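You operate a simulated robot arm through the tools that you are given. There is no shell and no other tool. Be economical: measure what you need, move in short steps, check, and stop when the job is done.

Carry out the task below with a simulated robot arm. There is one attempt and no reset: what you move stays moved.

TASK
Take the silver number block on the orange-legged workbench top and put it away on the narrow tool table.

It is judged by the outcome, as a careful person would: the job done as asked, and still so three seconds after it is handed in. It fails if anything else is knocked over, pushed out of place, dropped, spilled or broken.

THE ROBOT
A 7-joint arm with a two-finger parallel gripper, fixed in place. Base frame: the origin is at the foot of the arm, x ahead of it, y to its left, z up. Lengths are in cm, angles in degrees, forces in N, time in s.
With the tool pointing down near the work surface it reaches from about 24 to 68 cm from the base axis. Its first joint turns from -66.0 to 66.0 degrees. Payload 2.4 kg.
Tool frame: the origin (TCP) lies between the finger pads and is the grasp point; the fingertips stand 3 cm ahead of it; z points along the fingers, y is the line along which they close. The gripper opens to 9.4 cm. The fingers are 2.8 cm wide and 1 cm thick; the gripper's body (5 by 9.6 cm) begins 5.5 cm behind the TCP.
Orientation is that of the tool frame in the base frame, as a unit quaternion [x, y, z, w]. With the fingers straight down and closing along the base's y, the tool's x points along the base's -x, its y along +y and its z along -z.

THE INTERFACE
- The arm moves only by the tool apply_moves. Its argument "series" is one flat list of numbers, 4 for each row, row after row: the shift along the tool's x, y, z in cm, then the turn about the tool's z in degrees. In form: [x, y, z, spin, x, y, z, spin, ...]. A call has 1 to 8 rows; each row shifts and turns the commanded pose from where the row before left it, along the tool's axes as they then stand. "fingers" is the closure in counts, from 0 (fully open) to 255 (shut), set as the call begins (left out, the last holds). A row lasts 0.2 s, in which the tool goes at most 5 cm and 8.6 degrees; a call with a longer step from one row to the next is refused whole, and so is a gripper value outside its range. A pose out of reach is approached as far as the arm can. The call stops where the force on the tool passes 40 N (or 10 N more than at its start, if that is more) or the arm is blocked; 0.2 s more then pass. The fingers move at their own pace (about 15.3 cm/s each) and stop on an object; they squeeze with about 36 N. The grip force told is the motor's: it shows also when the fingers shut on nothing. Time passes only in rows, and 0.2 s behind the last, so rows that do not move let the fingers close. It gives the time, the measured TCP pose, the force on the tool (base axes), the opening and the grip force at its end, in the units of the frame above (readings bear some noise), and new pictures: "views" is both (left out), scene, wrist or none.
- Cameras (640 x 400 px; columns grow to the right, rows downward): "scene" is fixed at [3.64, 48.01, 142.74]; the picture's right is [-0.71, -0.71, 0.00], its down [-0.50, 0.50, -0.70] and it looks along [0.50, -0.50, -0.71] (base axes); focal length 324 px, centre (320, 200). "wrist" rides on the gripper at [-3.7, 0, -5.8] in the tool frame; the picture's right is [0.00, -1.00, 0.00], its down [0.97, 0.00, -0.24] and it looks along [0.24, 0.00, 0.97] (tool axes); focal length 218 px, centre (320, 200).
- locate(camera, pixels): for up to 12 pixels [column, row] of the newest picture of that camera ("zoom" is the newest enlarged one), the place [x, y, z] in the base frame of the surface seen there, good to about 0.2 cm. No time passes.
- enlarge(camera, box): a new picture of the part [left, top, right, bottom] of that camera's present view, enlarged. No time passes.
- job_done(): hands the job in; it is judged then, once.

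Work in short steps. Measure before you move; look again where a grasp or a placing could have gone wrong, and mend it. You have 60 turns and 120 pictures in all, the two below and enlarged ones among them. Open the gripper and draw the arm clear of the work before you hand the job in, unless the task says otherwise; then end with one line.

The tools are called after "Call:" as a command line: name --argument value ..., lists and objects as JSON in quotes. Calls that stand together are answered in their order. apply_moves: Moves the arm, as the interface text tells. Its arguments: {"type":"object","properties":{"series":{"type":"array","items":{"type":"number"}},"fingers":{"type":"number"},"views":{"type":"string","enum":["both","scene","wrist","none"]}},"required":["series"]} The other tools are called the same way: locate (camera, pixels) gives the place of the surface under pixels of a picture; enlarge (camera, box) takes an enlarged picture of a part of a camera's view; job_done () hands the job in.

At the start:

```text
t: 0.0
tool_pos: [26.24, 20.41, 105.65]
tool_rot: [0.0, 1.0, 0.0, 0.0]
wrist_force: [0.3, 0.5, 0.0]
width: 9.39
grasp_force: 0.1
```

scene: 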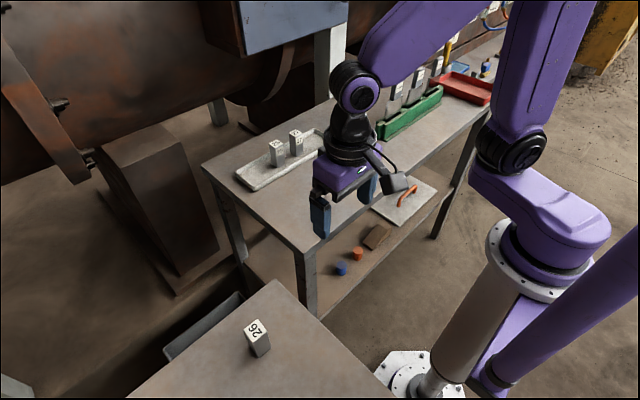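
wrist: 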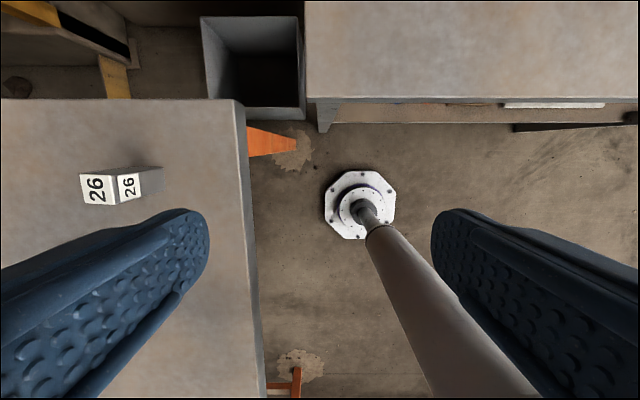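

The block "26" is at scene (257,338). The other table has grey, green and red trays, so I'll enlarge both areas and measure them.

Call:
enlarge --camera "scene" --box '[200, 40, 520, 240]'

Call:
enlarge --camera "wrist" --box '[60, 140, 220, 240]'

Call:
locate --camera "scene" --pixels '[[255, 327], [245, 323], [257, 319], [266, 331], [256, 340], [249, 345], [257, 357], [271, 347], [280, 300], [278, 279]]'

Call:
locate --camera "wrist" --pixels '[[80, 174], [115, 175], [84, 203], [117, 205], [108, 167], [160, 167], [162, 190], [140, 198], [235, 110], [200, 150]]'

```text
2.00 times, centred on (360, 140) of scene
```

zoom: 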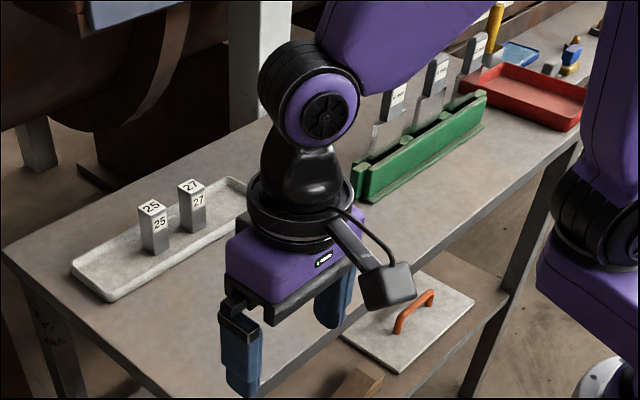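

```text
4.00 times, centred on (140, 190) of wrist
```

zoom: 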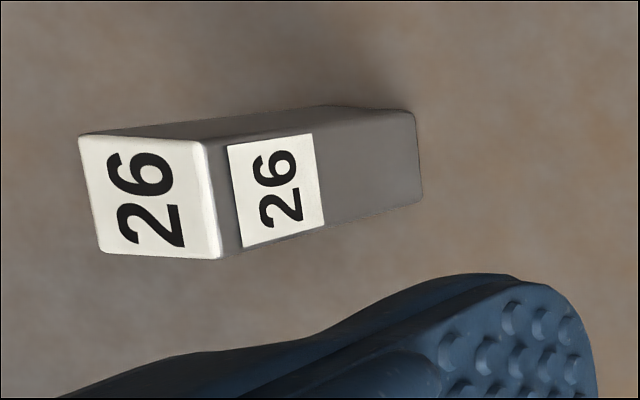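

```text
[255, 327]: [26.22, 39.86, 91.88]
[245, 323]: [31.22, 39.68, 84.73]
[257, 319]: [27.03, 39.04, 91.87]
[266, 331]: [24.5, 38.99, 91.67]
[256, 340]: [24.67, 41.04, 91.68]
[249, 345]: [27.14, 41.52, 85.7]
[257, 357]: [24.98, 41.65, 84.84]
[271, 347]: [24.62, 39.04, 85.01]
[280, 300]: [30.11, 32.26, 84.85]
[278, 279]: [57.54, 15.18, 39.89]
```

```text
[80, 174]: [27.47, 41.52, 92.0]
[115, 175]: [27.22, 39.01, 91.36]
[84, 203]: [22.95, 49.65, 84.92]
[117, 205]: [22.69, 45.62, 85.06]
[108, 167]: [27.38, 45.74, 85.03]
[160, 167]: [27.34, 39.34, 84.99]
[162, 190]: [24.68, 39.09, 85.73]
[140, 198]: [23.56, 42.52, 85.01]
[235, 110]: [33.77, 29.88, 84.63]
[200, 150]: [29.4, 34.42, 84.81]
```

The block stands about 2.5×2.5×7 cm at about (25.9, 40.3). Blocks 25 and 27 stand in the grey tray, so 26 most likely goes with them. I'll measure the tray next.

Call:
enlarge --camera "scene" --box '[220, 115, 348, 195]'

Call:
locate --camera "scene" --pixels '[[276, 143], [270, 144], [283, 142], [296, 133], [289, 133], [302, 132], [235, 177], [250, 189], [316, 128], [289, 149], [278, 167], [296, 156]]'

```text
5.00 times, centred on (284, 155) of scene
```

zoom: 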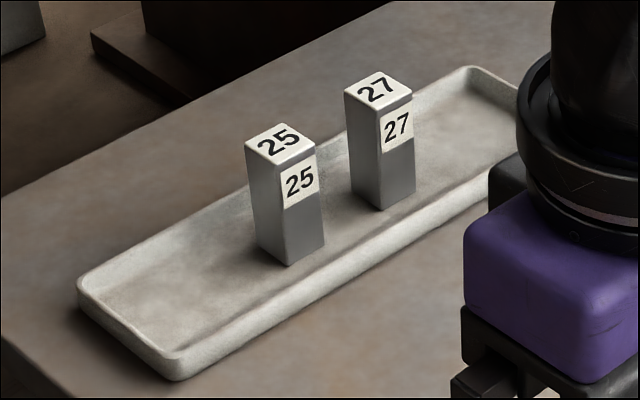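

```text
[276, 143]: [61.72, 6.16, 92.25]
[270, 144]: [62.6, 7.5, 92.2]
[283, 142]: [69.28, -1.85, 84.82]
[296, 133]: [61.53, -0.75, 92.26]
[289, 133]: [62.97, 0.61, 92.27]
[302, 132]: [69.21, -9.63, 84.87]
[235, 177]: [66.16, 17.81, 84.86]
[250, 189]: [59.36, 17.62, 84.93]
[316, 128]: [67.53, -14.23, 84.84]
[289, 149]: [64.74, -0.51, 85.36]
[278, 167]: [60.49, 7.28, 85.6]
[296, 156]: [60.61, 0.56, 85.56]
```

Call:
enlarge --camera "scene" --box '[217, 305, 297, 365]'

```text
6.67 times, centred on (257, 335) of scene
```

zoom: 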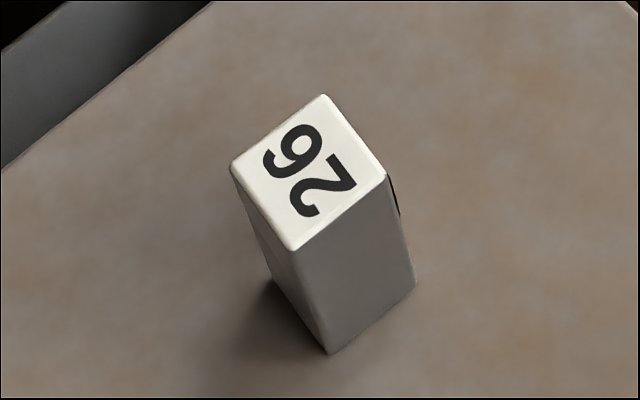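

Call:
locate --camera "zoom" --pixels '[[238, 166], [324, 102], [380, 173], [294, 243], [309, 170], [266, 134], [352, 137], [337, 208], [266, 204]]'

Call:
enlarge --camera "scene" --box '[252, 125, 316, 165]'

```text
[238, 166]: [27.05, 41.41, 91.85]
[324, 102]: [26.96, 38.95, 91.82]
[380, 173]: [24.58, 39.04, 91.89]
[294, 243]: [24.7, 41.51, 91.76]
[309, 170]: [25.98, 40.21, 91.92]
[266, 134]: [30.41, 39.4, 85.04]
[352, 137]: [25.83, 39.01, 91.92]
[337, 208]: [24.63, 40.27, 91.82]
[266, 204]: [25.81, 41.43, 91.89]
```

```text
10.00 times, centred on (284, 145) of scene
```

zoom: 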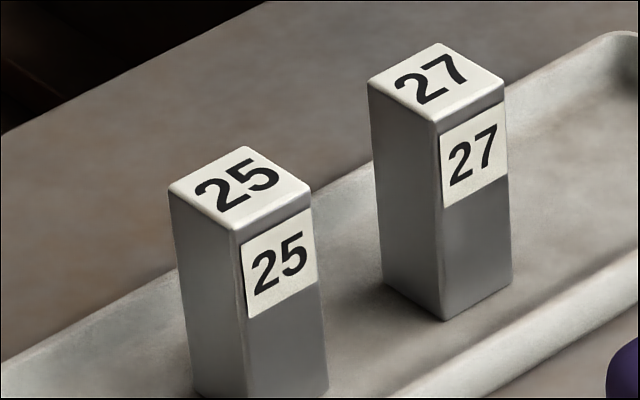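

Call:
locate --camera "zoom" --pixels '[[176, 188], [243, 150], [305, 188], [237, 226], [375, 83], [438, 48], [498, 84], [438, 118], [200, 380], [445, 314], [506, 278], [325, 385]]'

Call:
apply_moves --series '[0, 5, 0, 0, 0, 5, 0, 0, 0.2, 5, 0, 0, 0.2, 4.8, 0, 0, 0, 0, 0, 0]' --fingers 0

```text
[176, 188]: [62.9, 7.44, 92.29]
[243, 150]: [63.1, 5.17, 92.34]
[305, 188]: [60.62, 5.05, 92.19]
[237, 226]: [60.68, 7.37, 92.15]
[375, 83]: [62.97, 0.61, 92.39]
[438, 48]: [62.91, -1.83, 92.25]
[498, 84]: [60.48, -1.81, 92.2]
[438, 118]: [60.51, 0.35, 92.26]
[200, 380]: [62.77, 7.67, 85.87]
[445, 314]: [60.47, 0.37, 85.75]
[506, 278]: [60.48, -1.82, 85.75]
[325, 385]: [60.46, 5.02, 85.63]
```

```text
t: 1.2
tool_pos: [25.92, 40.2, 105.66]
tool_rot: [0.0, 1.0, -0.001, 0.001]
wrist_force: [0.1, 0.0, 0.7]
width: 9.4
grasp_force: 0.0
```

scene: 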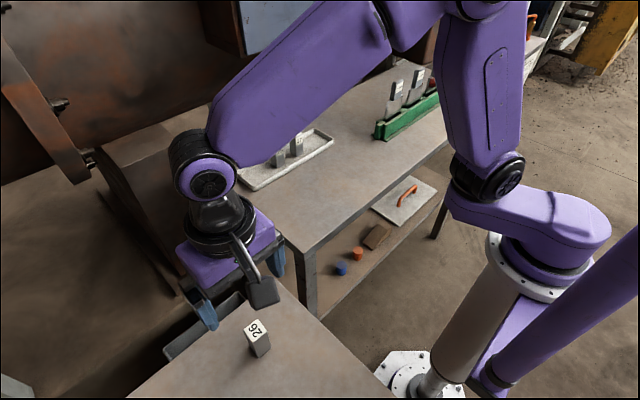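
wrist: 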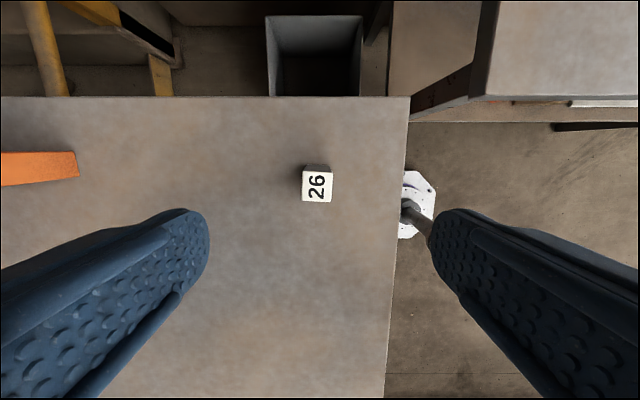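

The tool is above the block, which is at wrist (317,185). I'll check the size of the box hanging off the gripper at scene (262,292) for clearance at the tray.

Call:
locate --camera "scene" --pixels '[[262, 292], [249, 300], [265, 305], [277, 290], [255, 283], [240, 250]]'

Call:
apply_moves --series '[0, 0, 4, 0, 0, 0, 4, 0, 0, 0, 3.5, 0, 0, 0, 3.15, 0, 0, 0, 0, 0]'

```text
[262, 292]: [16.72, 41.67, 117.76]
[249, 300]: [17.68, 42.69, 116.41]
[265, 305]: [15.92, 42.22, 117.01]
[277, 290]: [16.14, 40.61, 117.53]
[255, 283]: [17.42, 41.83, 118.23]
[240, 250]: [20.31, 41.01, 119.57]
```

```text
t: 2.4
tool_pos: [25.81, 40.25, 90.81]
tool_rot: [0.001, 1.0, 0.0, -0.001]
wrist_force: [-0.5, 0.1, -0.1]
width: 9.42
grasp_force: 0.0
```

scene: 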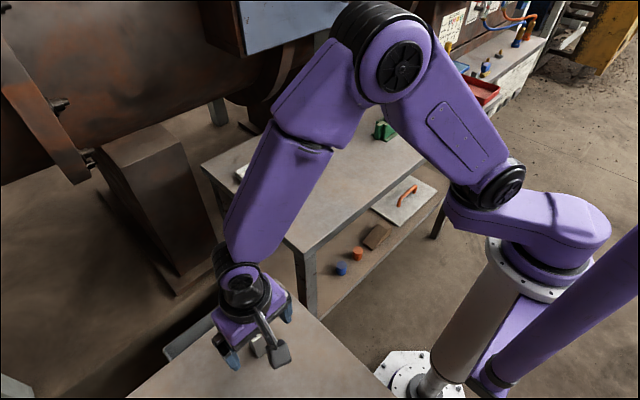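
wrist: 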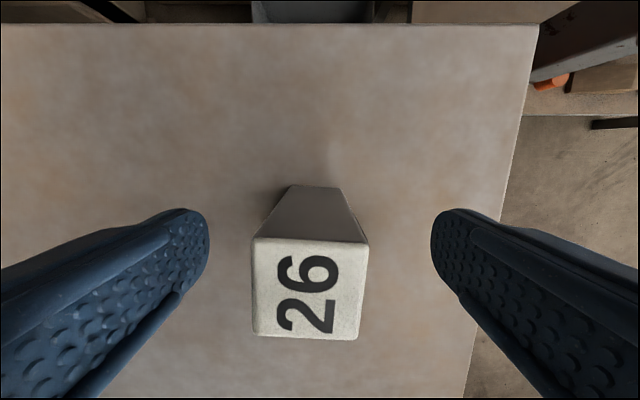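

The block is centred between the fingers at wrist (308,290), so I'll close.

Call:
apply_moves --series '[0, 0, 0, 0, 0, 0, 0, 0, 0, 0, 0, 0, 0, 0, 0, 0]' --fingers 255 --views "wrist"

```text
t: 3.4
tool_pos: [25.8, 40.1, 90.85]
tool_rot: [0.0, 1.0, 0.0, -0.001]
wrist_force: [0.4, 0.2, -0.1]
width: 3.19
grasp_force: 35.8
```

wrist: 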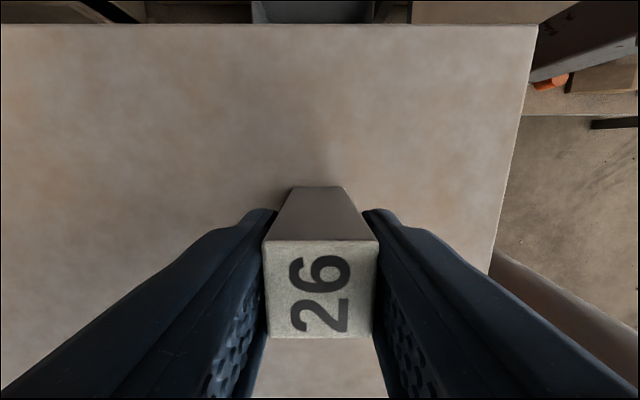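

Held, with width 3.19 and force 35.8. Lifting now.

Call:
apply_moves --series '[0, 0, -2, 0, 0, 0, -4, 0, 0, 0, -4.5, 0, 0, 0, -4.5, 0, 0, 0, 0, 0]'

```text
t: 4.6
tool_pos: [25.74, 40.18, 106.18]
tool_rot: [0.0, 1.0, 0.0, 0.0]
wrist_force: [-0.9, -0.1, -1.3]
width: 3.15
grasp_force: 35.9
```

scene: 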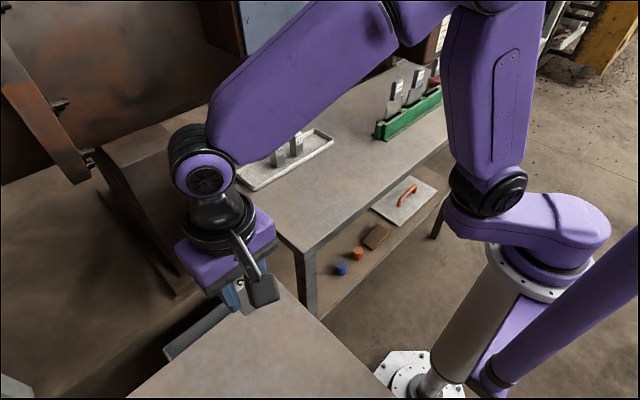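
wrist: 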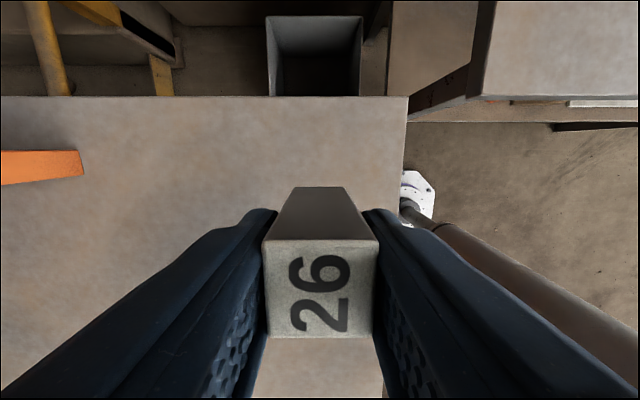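

Lifted cleanly, and the block's label faces as expected. Next I'll translate toward the tray at this height.

Call:
apply_moves --series '[-2, -2, 0, 0, -2.5, -2.6, 0, 0, -2.5, -2.6, 0, 0, -2.5, -2.6, 0, 0, -2.5, -2.6, 0, 0, -2.5, -2.6, 0, 0, -2.5, -2.5, 0, 0, -2, -2.5, 0, 0]' --views "scene"

```text
t: 6.4
tool_pos: [44.8, 20.04, 105.79]
tool_rot: [0.0, 1.0, 0.0, 0.0]
wrist_force: [-0.5, 1.7, -0.5]
width: 3.18
grasp_force: 36.4
```

scene: 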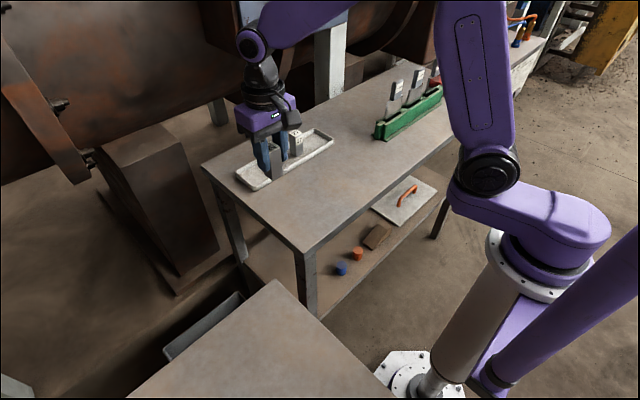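

Clear so far. I'll spin +90° so the label will face the same way as on its neighbours.

Call:
apply_moves --series '[0, 0, 0, 8.5, 0, 0, 0, 8.5, 0, 0, 0, 8.5, 0, 0, 0, 8.5, 0, 0, 0, 8.5, 0, 0, 0, 8.5, 0, 0, 0, 8.5, 0, 0, 0, 8.5]' --views "none"

Call:
apply_moves --series '[0, 0, 0, 8, 0, 0, 0, 8, 0, 0, 0, 6, 0, 0, 0, 0]'

```text
t: 8.2
tool_pos: [44.76, 20.09, 105.91]
tool_rot: [0.561, 0.828, 0.0, 0.0]
wrist_force: [-0.5, 0.5, -0.9]
width: 3.16
grasp_force: 36.0
```

```text
t: 9.2
tool_pos: [44.62, 20.05, 105.96]
tool_rot: [0.708, 0.706, 0.001, 0.0]
wrist_force: [-0.6, -0.3, -1.0]
width: 3.17
grasp_force: 36.1
```

scene: 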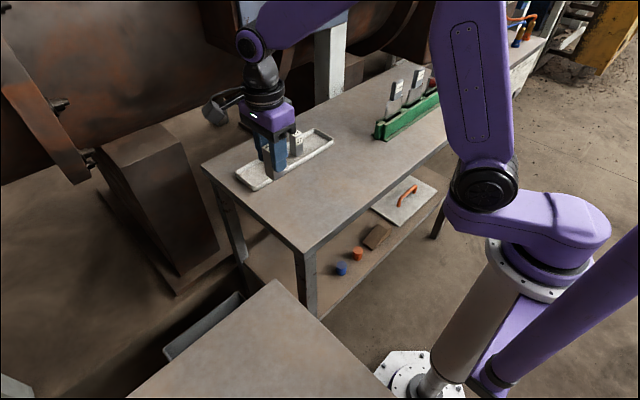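
wrist: 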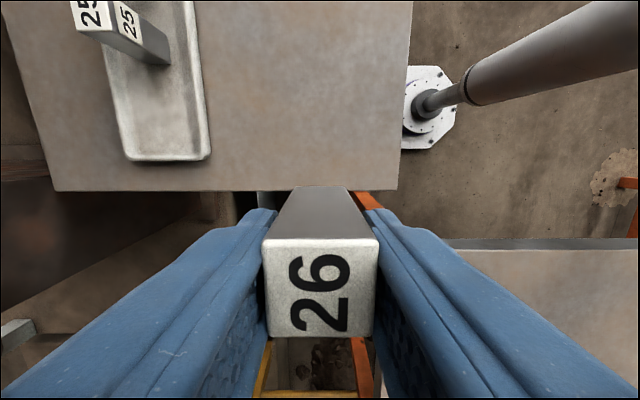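

Orientation is good. Before moving over the tray, I'll check the hanging cabinet and post near scene (290,40).

Call:
locate --camera "scene" --pixels '[[300, 30], [245, 52], [335, 60], [330, 95], [220, 40], [180, 70], [215, 108], [180, 130], [250, 30], [340, 10]]'

```text
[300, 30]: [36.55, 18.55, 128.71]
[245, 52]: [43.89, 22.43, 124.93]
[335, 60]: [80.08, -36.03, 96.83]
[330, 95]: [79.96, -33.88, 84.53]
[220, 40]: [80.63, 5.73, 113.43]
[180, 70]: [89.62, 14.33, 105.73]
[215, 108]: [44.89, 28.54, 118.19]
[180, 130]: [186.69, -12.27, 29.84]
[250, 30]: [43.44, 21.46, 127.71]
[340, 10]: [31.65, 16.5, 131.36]
```

The nearest structure is the pipe at x≥80, so it's clear. Moving most of the way at this height.

Call:
apply_moves --series '[-2, 2, 0, 0, -2.5, 2.5, 0, 0, -2.5, 2.5, 0, 0, -2.5, 2.5, 0, 0, -2.5, 2.5, 0, 0, -2.3, 2.2, 0, 0, -2, 1.9, 0, 0, -0.95, 0.9, 0, 0]'

```text
t: 11.0
tool_pos: [61.71, 2.91, 106.08]
tool_rot: [0.707, 0.707, 0.0, 0.0]
wrist_force: [0.8, 0.4, -1.1]
width: 3.17
grasp_force: 36.4
```

scene: 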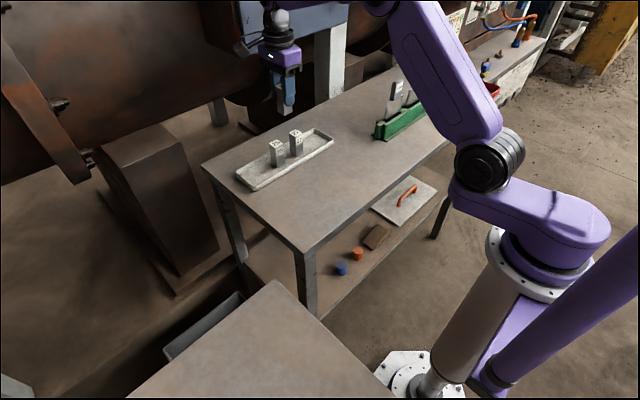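
wrist: 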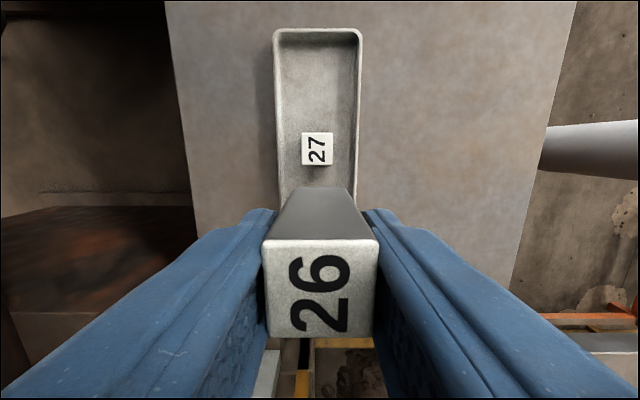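

Aligned with 27 in the wrist view (317,150). I'll trim y by 0.15 and descend until the block's bottom is near the neighbours' tops.

Call:
apply_moves --series '[-0.15, 0, 3, 0, 0, 0, 3, 0, 0, 0, 2, 0, 0, 0, 0, 0]'

Call:
enlarge --camera "scene" --box '[236, 95, 348, 165]'

```text
t: 12.0
tool_pos: [61.72, 2.77, 97.9]
tool_rot: [0.707, 0.707, 0.0, 0.001]
wrist_force: [0.2, 0.3, -1.9]
width: 3.19
grasp_force: 35.5
```

scene: 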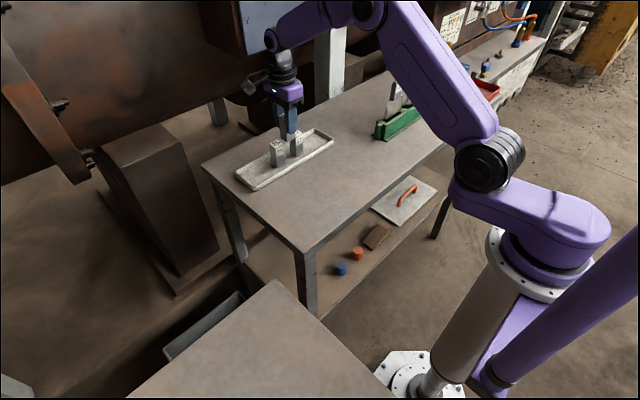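
wrist: 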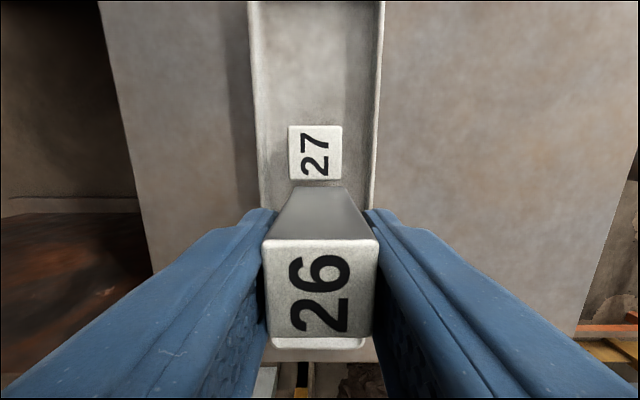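

```text
5.71 times, centred on (292, 130) of scene
```

zoom: 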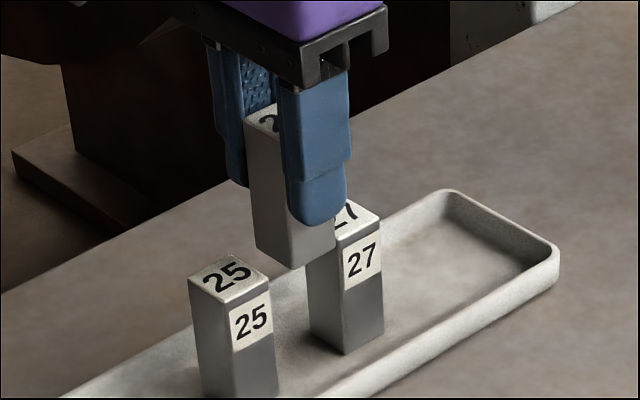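

The block is poised between 25 and 27. I'll lower it to just above the tray floor with a slight +x trim.

Call:
apply_moves --series '[0, 0.15, 1.5, 0, 0, 0, 1.5, 0, 0, 0, 1.5, 0, 0, 0, 1.5, 0, 0, 0, 0, 0]'

Call:
enlarge --camera "scene" --box '[236, 110, 348, 180]'

```text
t: 13.2
tool_pos: [62.05, 2.55, 91.84]
tool_rot: [0.707, 0.707, 0.0, 0.001]
wrist_force: [-0.2, 0.2, -0.6]
width: 3.16
grasp_force: 35.9
```

scene: 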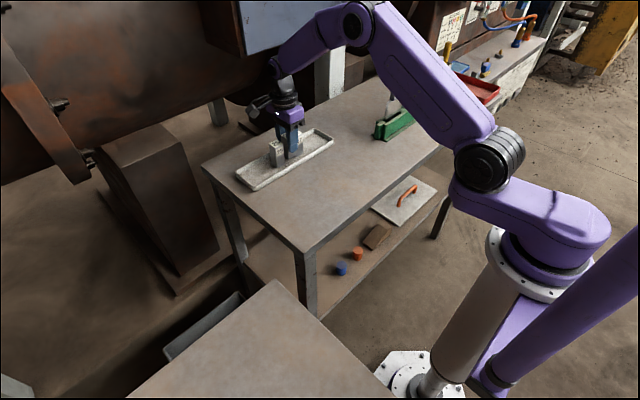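
wrist: 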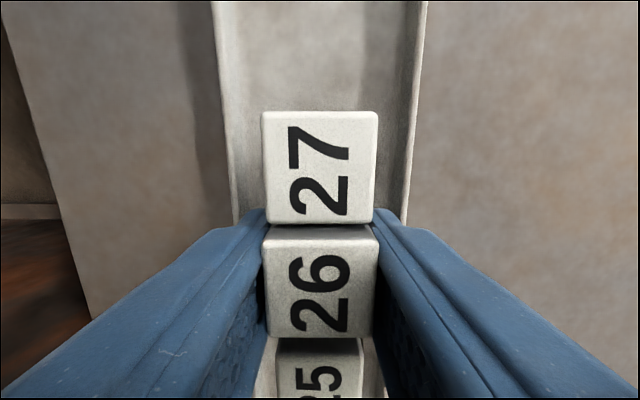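

```text
5.71 times, centred on (292, 145) of scene
```

zoom: 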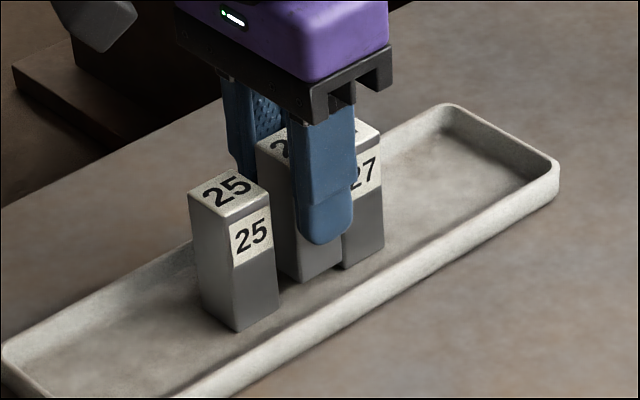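

The gap to 27 looks small in the wrist view (rows 222 to 228), so I'll measure it before lowering further.

Call:
locate --camera "wrist" --pixels '[[320, 118], [320, 166], [320, 215], [320, 236], [320, 285], [320, 330], [320, 345], [320, 360], [268, 166], [370, 166], [272, 285], [368, 285]]'

Call:
locate --camera "zoom" --pixels '[[197, 195], [228, 172], [262, 186], [235, 210], [262, 145], [278, 127], [365, 125], [375, 131], [285, 150], [285, 250], [370, 240]]'

```text
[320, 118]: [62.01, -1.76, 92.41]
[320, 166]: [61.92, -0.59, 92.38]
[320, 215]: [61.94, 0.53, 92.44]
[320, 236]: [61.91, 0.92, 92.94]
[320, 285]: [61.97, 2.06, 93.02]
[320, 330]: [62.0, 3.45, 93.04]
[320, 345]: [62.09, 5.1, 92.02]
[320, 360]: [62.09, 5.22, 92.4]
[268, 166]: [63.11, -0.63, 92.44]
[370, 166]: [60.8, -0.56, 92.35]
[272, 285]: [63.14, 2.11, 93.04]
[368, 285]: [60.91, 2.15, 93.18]
```

```text
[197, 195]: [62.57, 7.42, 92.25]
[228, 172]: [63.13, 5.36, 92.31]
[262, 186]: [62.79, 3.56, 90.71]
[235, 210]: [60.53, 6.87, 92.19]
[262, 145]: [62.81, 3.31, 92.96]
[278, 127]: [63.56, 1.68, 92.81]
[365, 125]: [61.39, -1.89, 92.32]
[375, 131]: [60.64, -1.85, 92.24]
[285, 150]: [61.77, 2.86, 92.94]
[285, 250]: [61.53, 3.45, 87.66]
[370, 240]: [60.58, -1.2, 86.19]
```

Block 26 spans y≈0.85–3.5 and the free gap is 0.55–4.95. I'll shift +0.5 in y to centre it, then lower 0.4.

Call:
apply_moves --series '[0.25, 0, 0, 0, 0.25, 0, 0, 0, 0, 0, 0.4, 0, 0, 0, 0, 0]' --views "both"

Call:
locate --camera "wrist" --pixels '[[320, 215], [320, 236], [320, 285], [320, 330], [320, 350], [320, 370]]'

Call:
locate --camera "scene" --pixels '[[285, 143], [286, 146], [283, 142], [285, 160]]'

```text
t: 14.2
tool_pos: [61.82, 3.18, 91.53]
tool_rot: [0.707, 0.707, 0.0, -0.001]
wrist_force: [0.7, -0.6, -0.8]
width: 3.15
grasp_force: 35.9
```

scene: 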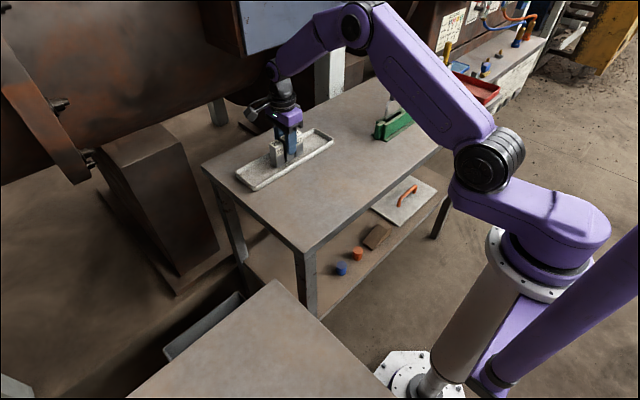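
wrist: 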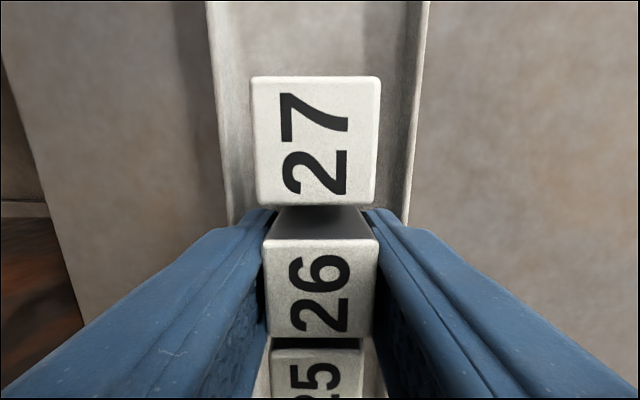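

```text
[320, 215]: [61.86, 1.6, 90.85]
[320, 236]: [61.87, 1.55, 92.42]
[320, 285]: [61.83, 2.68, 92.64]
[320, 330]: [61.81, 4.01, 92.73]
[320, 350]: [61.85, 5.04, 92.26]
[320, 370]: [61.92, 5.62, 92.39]
```

```text
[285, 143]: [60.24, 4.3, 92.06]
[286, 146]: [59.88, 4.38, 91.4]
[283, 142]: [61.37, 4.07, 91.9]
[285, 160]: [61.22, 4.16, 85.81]
```

Now centred at y≈2.78, with the top about 0.3 above the neighbours. I'll lower the last bit gently.

Call:
apply_moves --series '[0, 0, 0.15, 0, 0, 0, 0.1, 0, 0, 0, 0, 0]' --views "wrist"

Call:
enlarge --camera "scene" --box '[256, 125, 320, 175]'

Call:
locate --camera "wrist" --pixels '[[320, 250], [320, 285], [320, 320], [320, 140], [320, 100], [320, 370]]'

```text
t: 15.0
tool_pos: [61.84, 3.28, 91.2]
tool_rot: [0.707, 0.707, 0.001, 0.0]
wrist_force: [0.3, -0.4, -1.2]
width: 3.17
grasp_force: 36.2
```

wrist: 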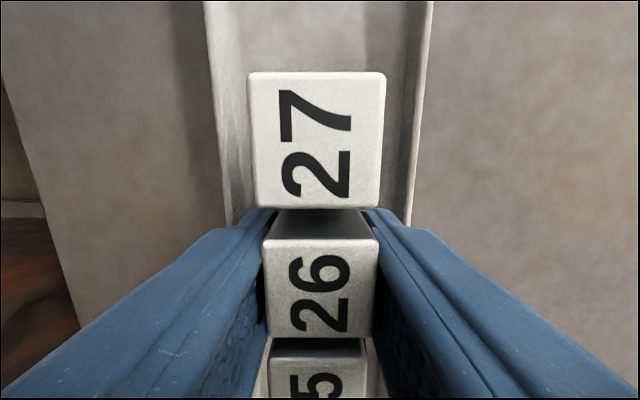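

```text
8.00 times, centred on (288, 150) of scene
```

zoom: 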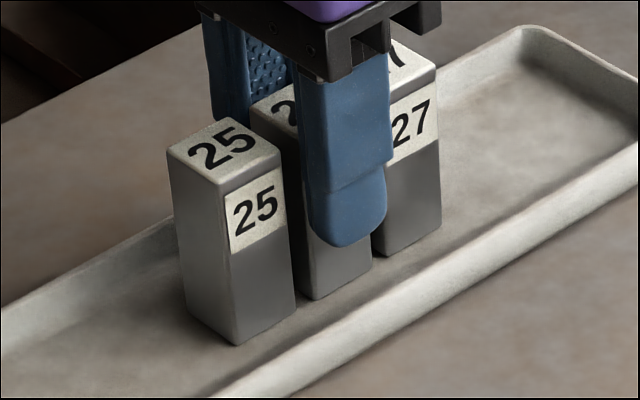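

```text
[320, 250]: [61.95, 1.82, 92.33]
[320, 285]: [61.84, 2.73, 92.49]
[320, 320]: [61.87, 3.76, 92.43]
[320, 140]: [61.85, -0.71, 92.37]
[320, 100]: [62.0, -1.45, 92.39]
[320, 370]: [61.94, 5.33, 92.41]
```

The tops agree to within about 0.1. I'll go down 0.08 more and check the force.

Call:
apply_moves --series '[0, 0, 0.08, 0, 0, 0, 0, 0]' --views "none"

```text
t: 15.6
tool_pos: [61.87, 3.25, 91.23]
tool_rot: [0.708, 0.706, 0.001, 0.002]
wrist_force: [-1.7, -1.4, 6.6]
width: 3.18
grasp_force: 35.9
```

The upward force of 6.6 N shows contact with the tray. I'll open partway.

Call:
apply_moves --series '[0, 0, 0, 0, 0, 0, 0, 0, 0, 0, 0, 0]' --fingers 120 --views "wrist"

```text
t: 16.4
tool_pos: [62.03, 3.24, 91.14]
tool_rot: [0.708, 0.706, 0.0, 0.0]
wrist_force: [-0.1, 0.6, 0.3]
width: 4.96
grasp_force: 0.2
```

wrist: 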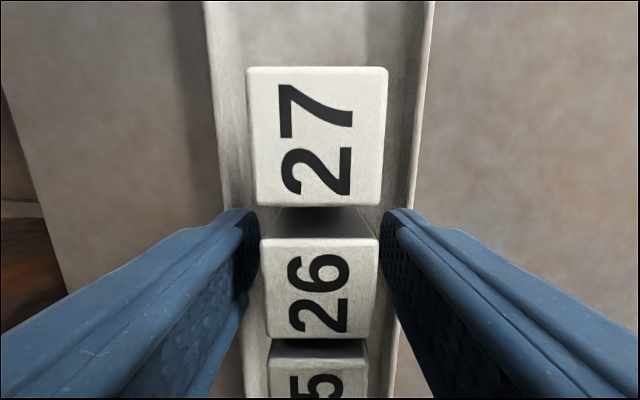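

Released, and the block stands upright. I'll go straight up and then back off.

Call:
apply_moves --series '[0, 0, -1, 0, 0, 0, -2, 0, 0, 0, -4, 0, 0, 0, -4, 0, 0, 0, -4, 0, 0, -4, 0, 0, 0, -4, 0, 0, 0, -4, 0, 0]'

Call:
apply_moves --series '[0, -4, 0, 0, 3, -3, 0, 0, 4, 0, 0, 0, 4, 0, 0, 0, 0, 0, 0, 0]' --fingers 0 --views "scene"

Call:
enlarge --camera "scene" --box '[220, 115, 348, 195]'

```text
t: 18.2
tool_pos: [49.56, 3.4, 106.23]
tool_rot: [0.707, 0.707, 0.0, 0.001]
wrist_force: [-0.1, -0.1, 0.8]
width: 4.96
grasp_force: 0.0
```

scene: 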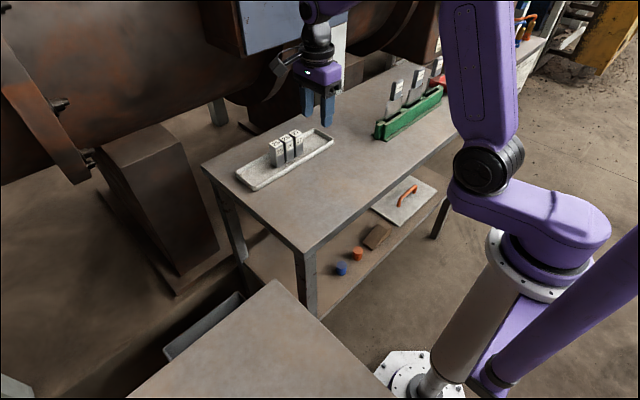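
wrist: 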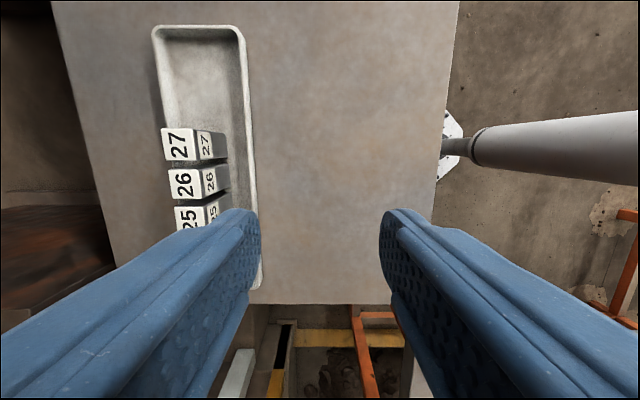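

```text
t: 19.4
tool_pos: [42.67, 14.07, 106.25]
tool_rot: [0.707, 0.707, 0.0, -0.001]
wrist_force: [1.1, -0.5, -0.3]
width: 9.37
grasp_force: 0.1
```

scene: 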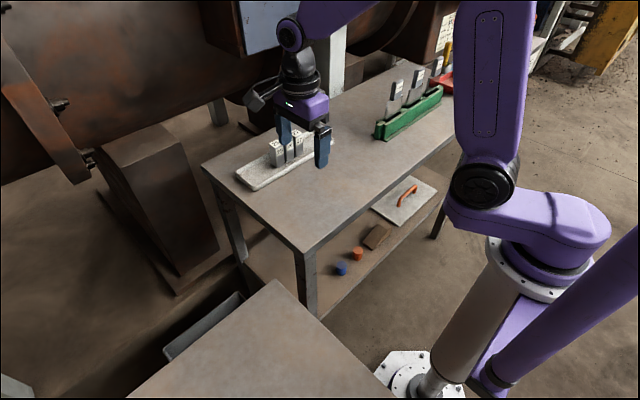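

```text
5.00 times, centred on (284, 155) of scene
```

zoom: 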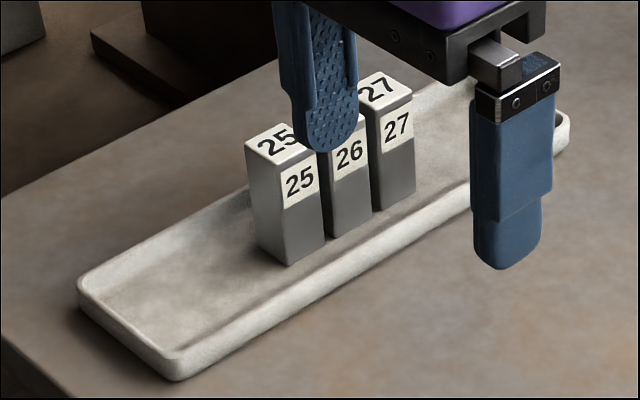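

Block 26 stands between 25 and 27 with its label facing the same way. The neighbours haven't moved and the arm is clear.

Call:
job_done

```text
The job is handed in.
```

The silver block, number 26, is now on the narrow tool table, standing in the grey tray between 25 and 27. Its label faces the same way as theirs, nothing else was moved, and the arm is clear with the gripper open.
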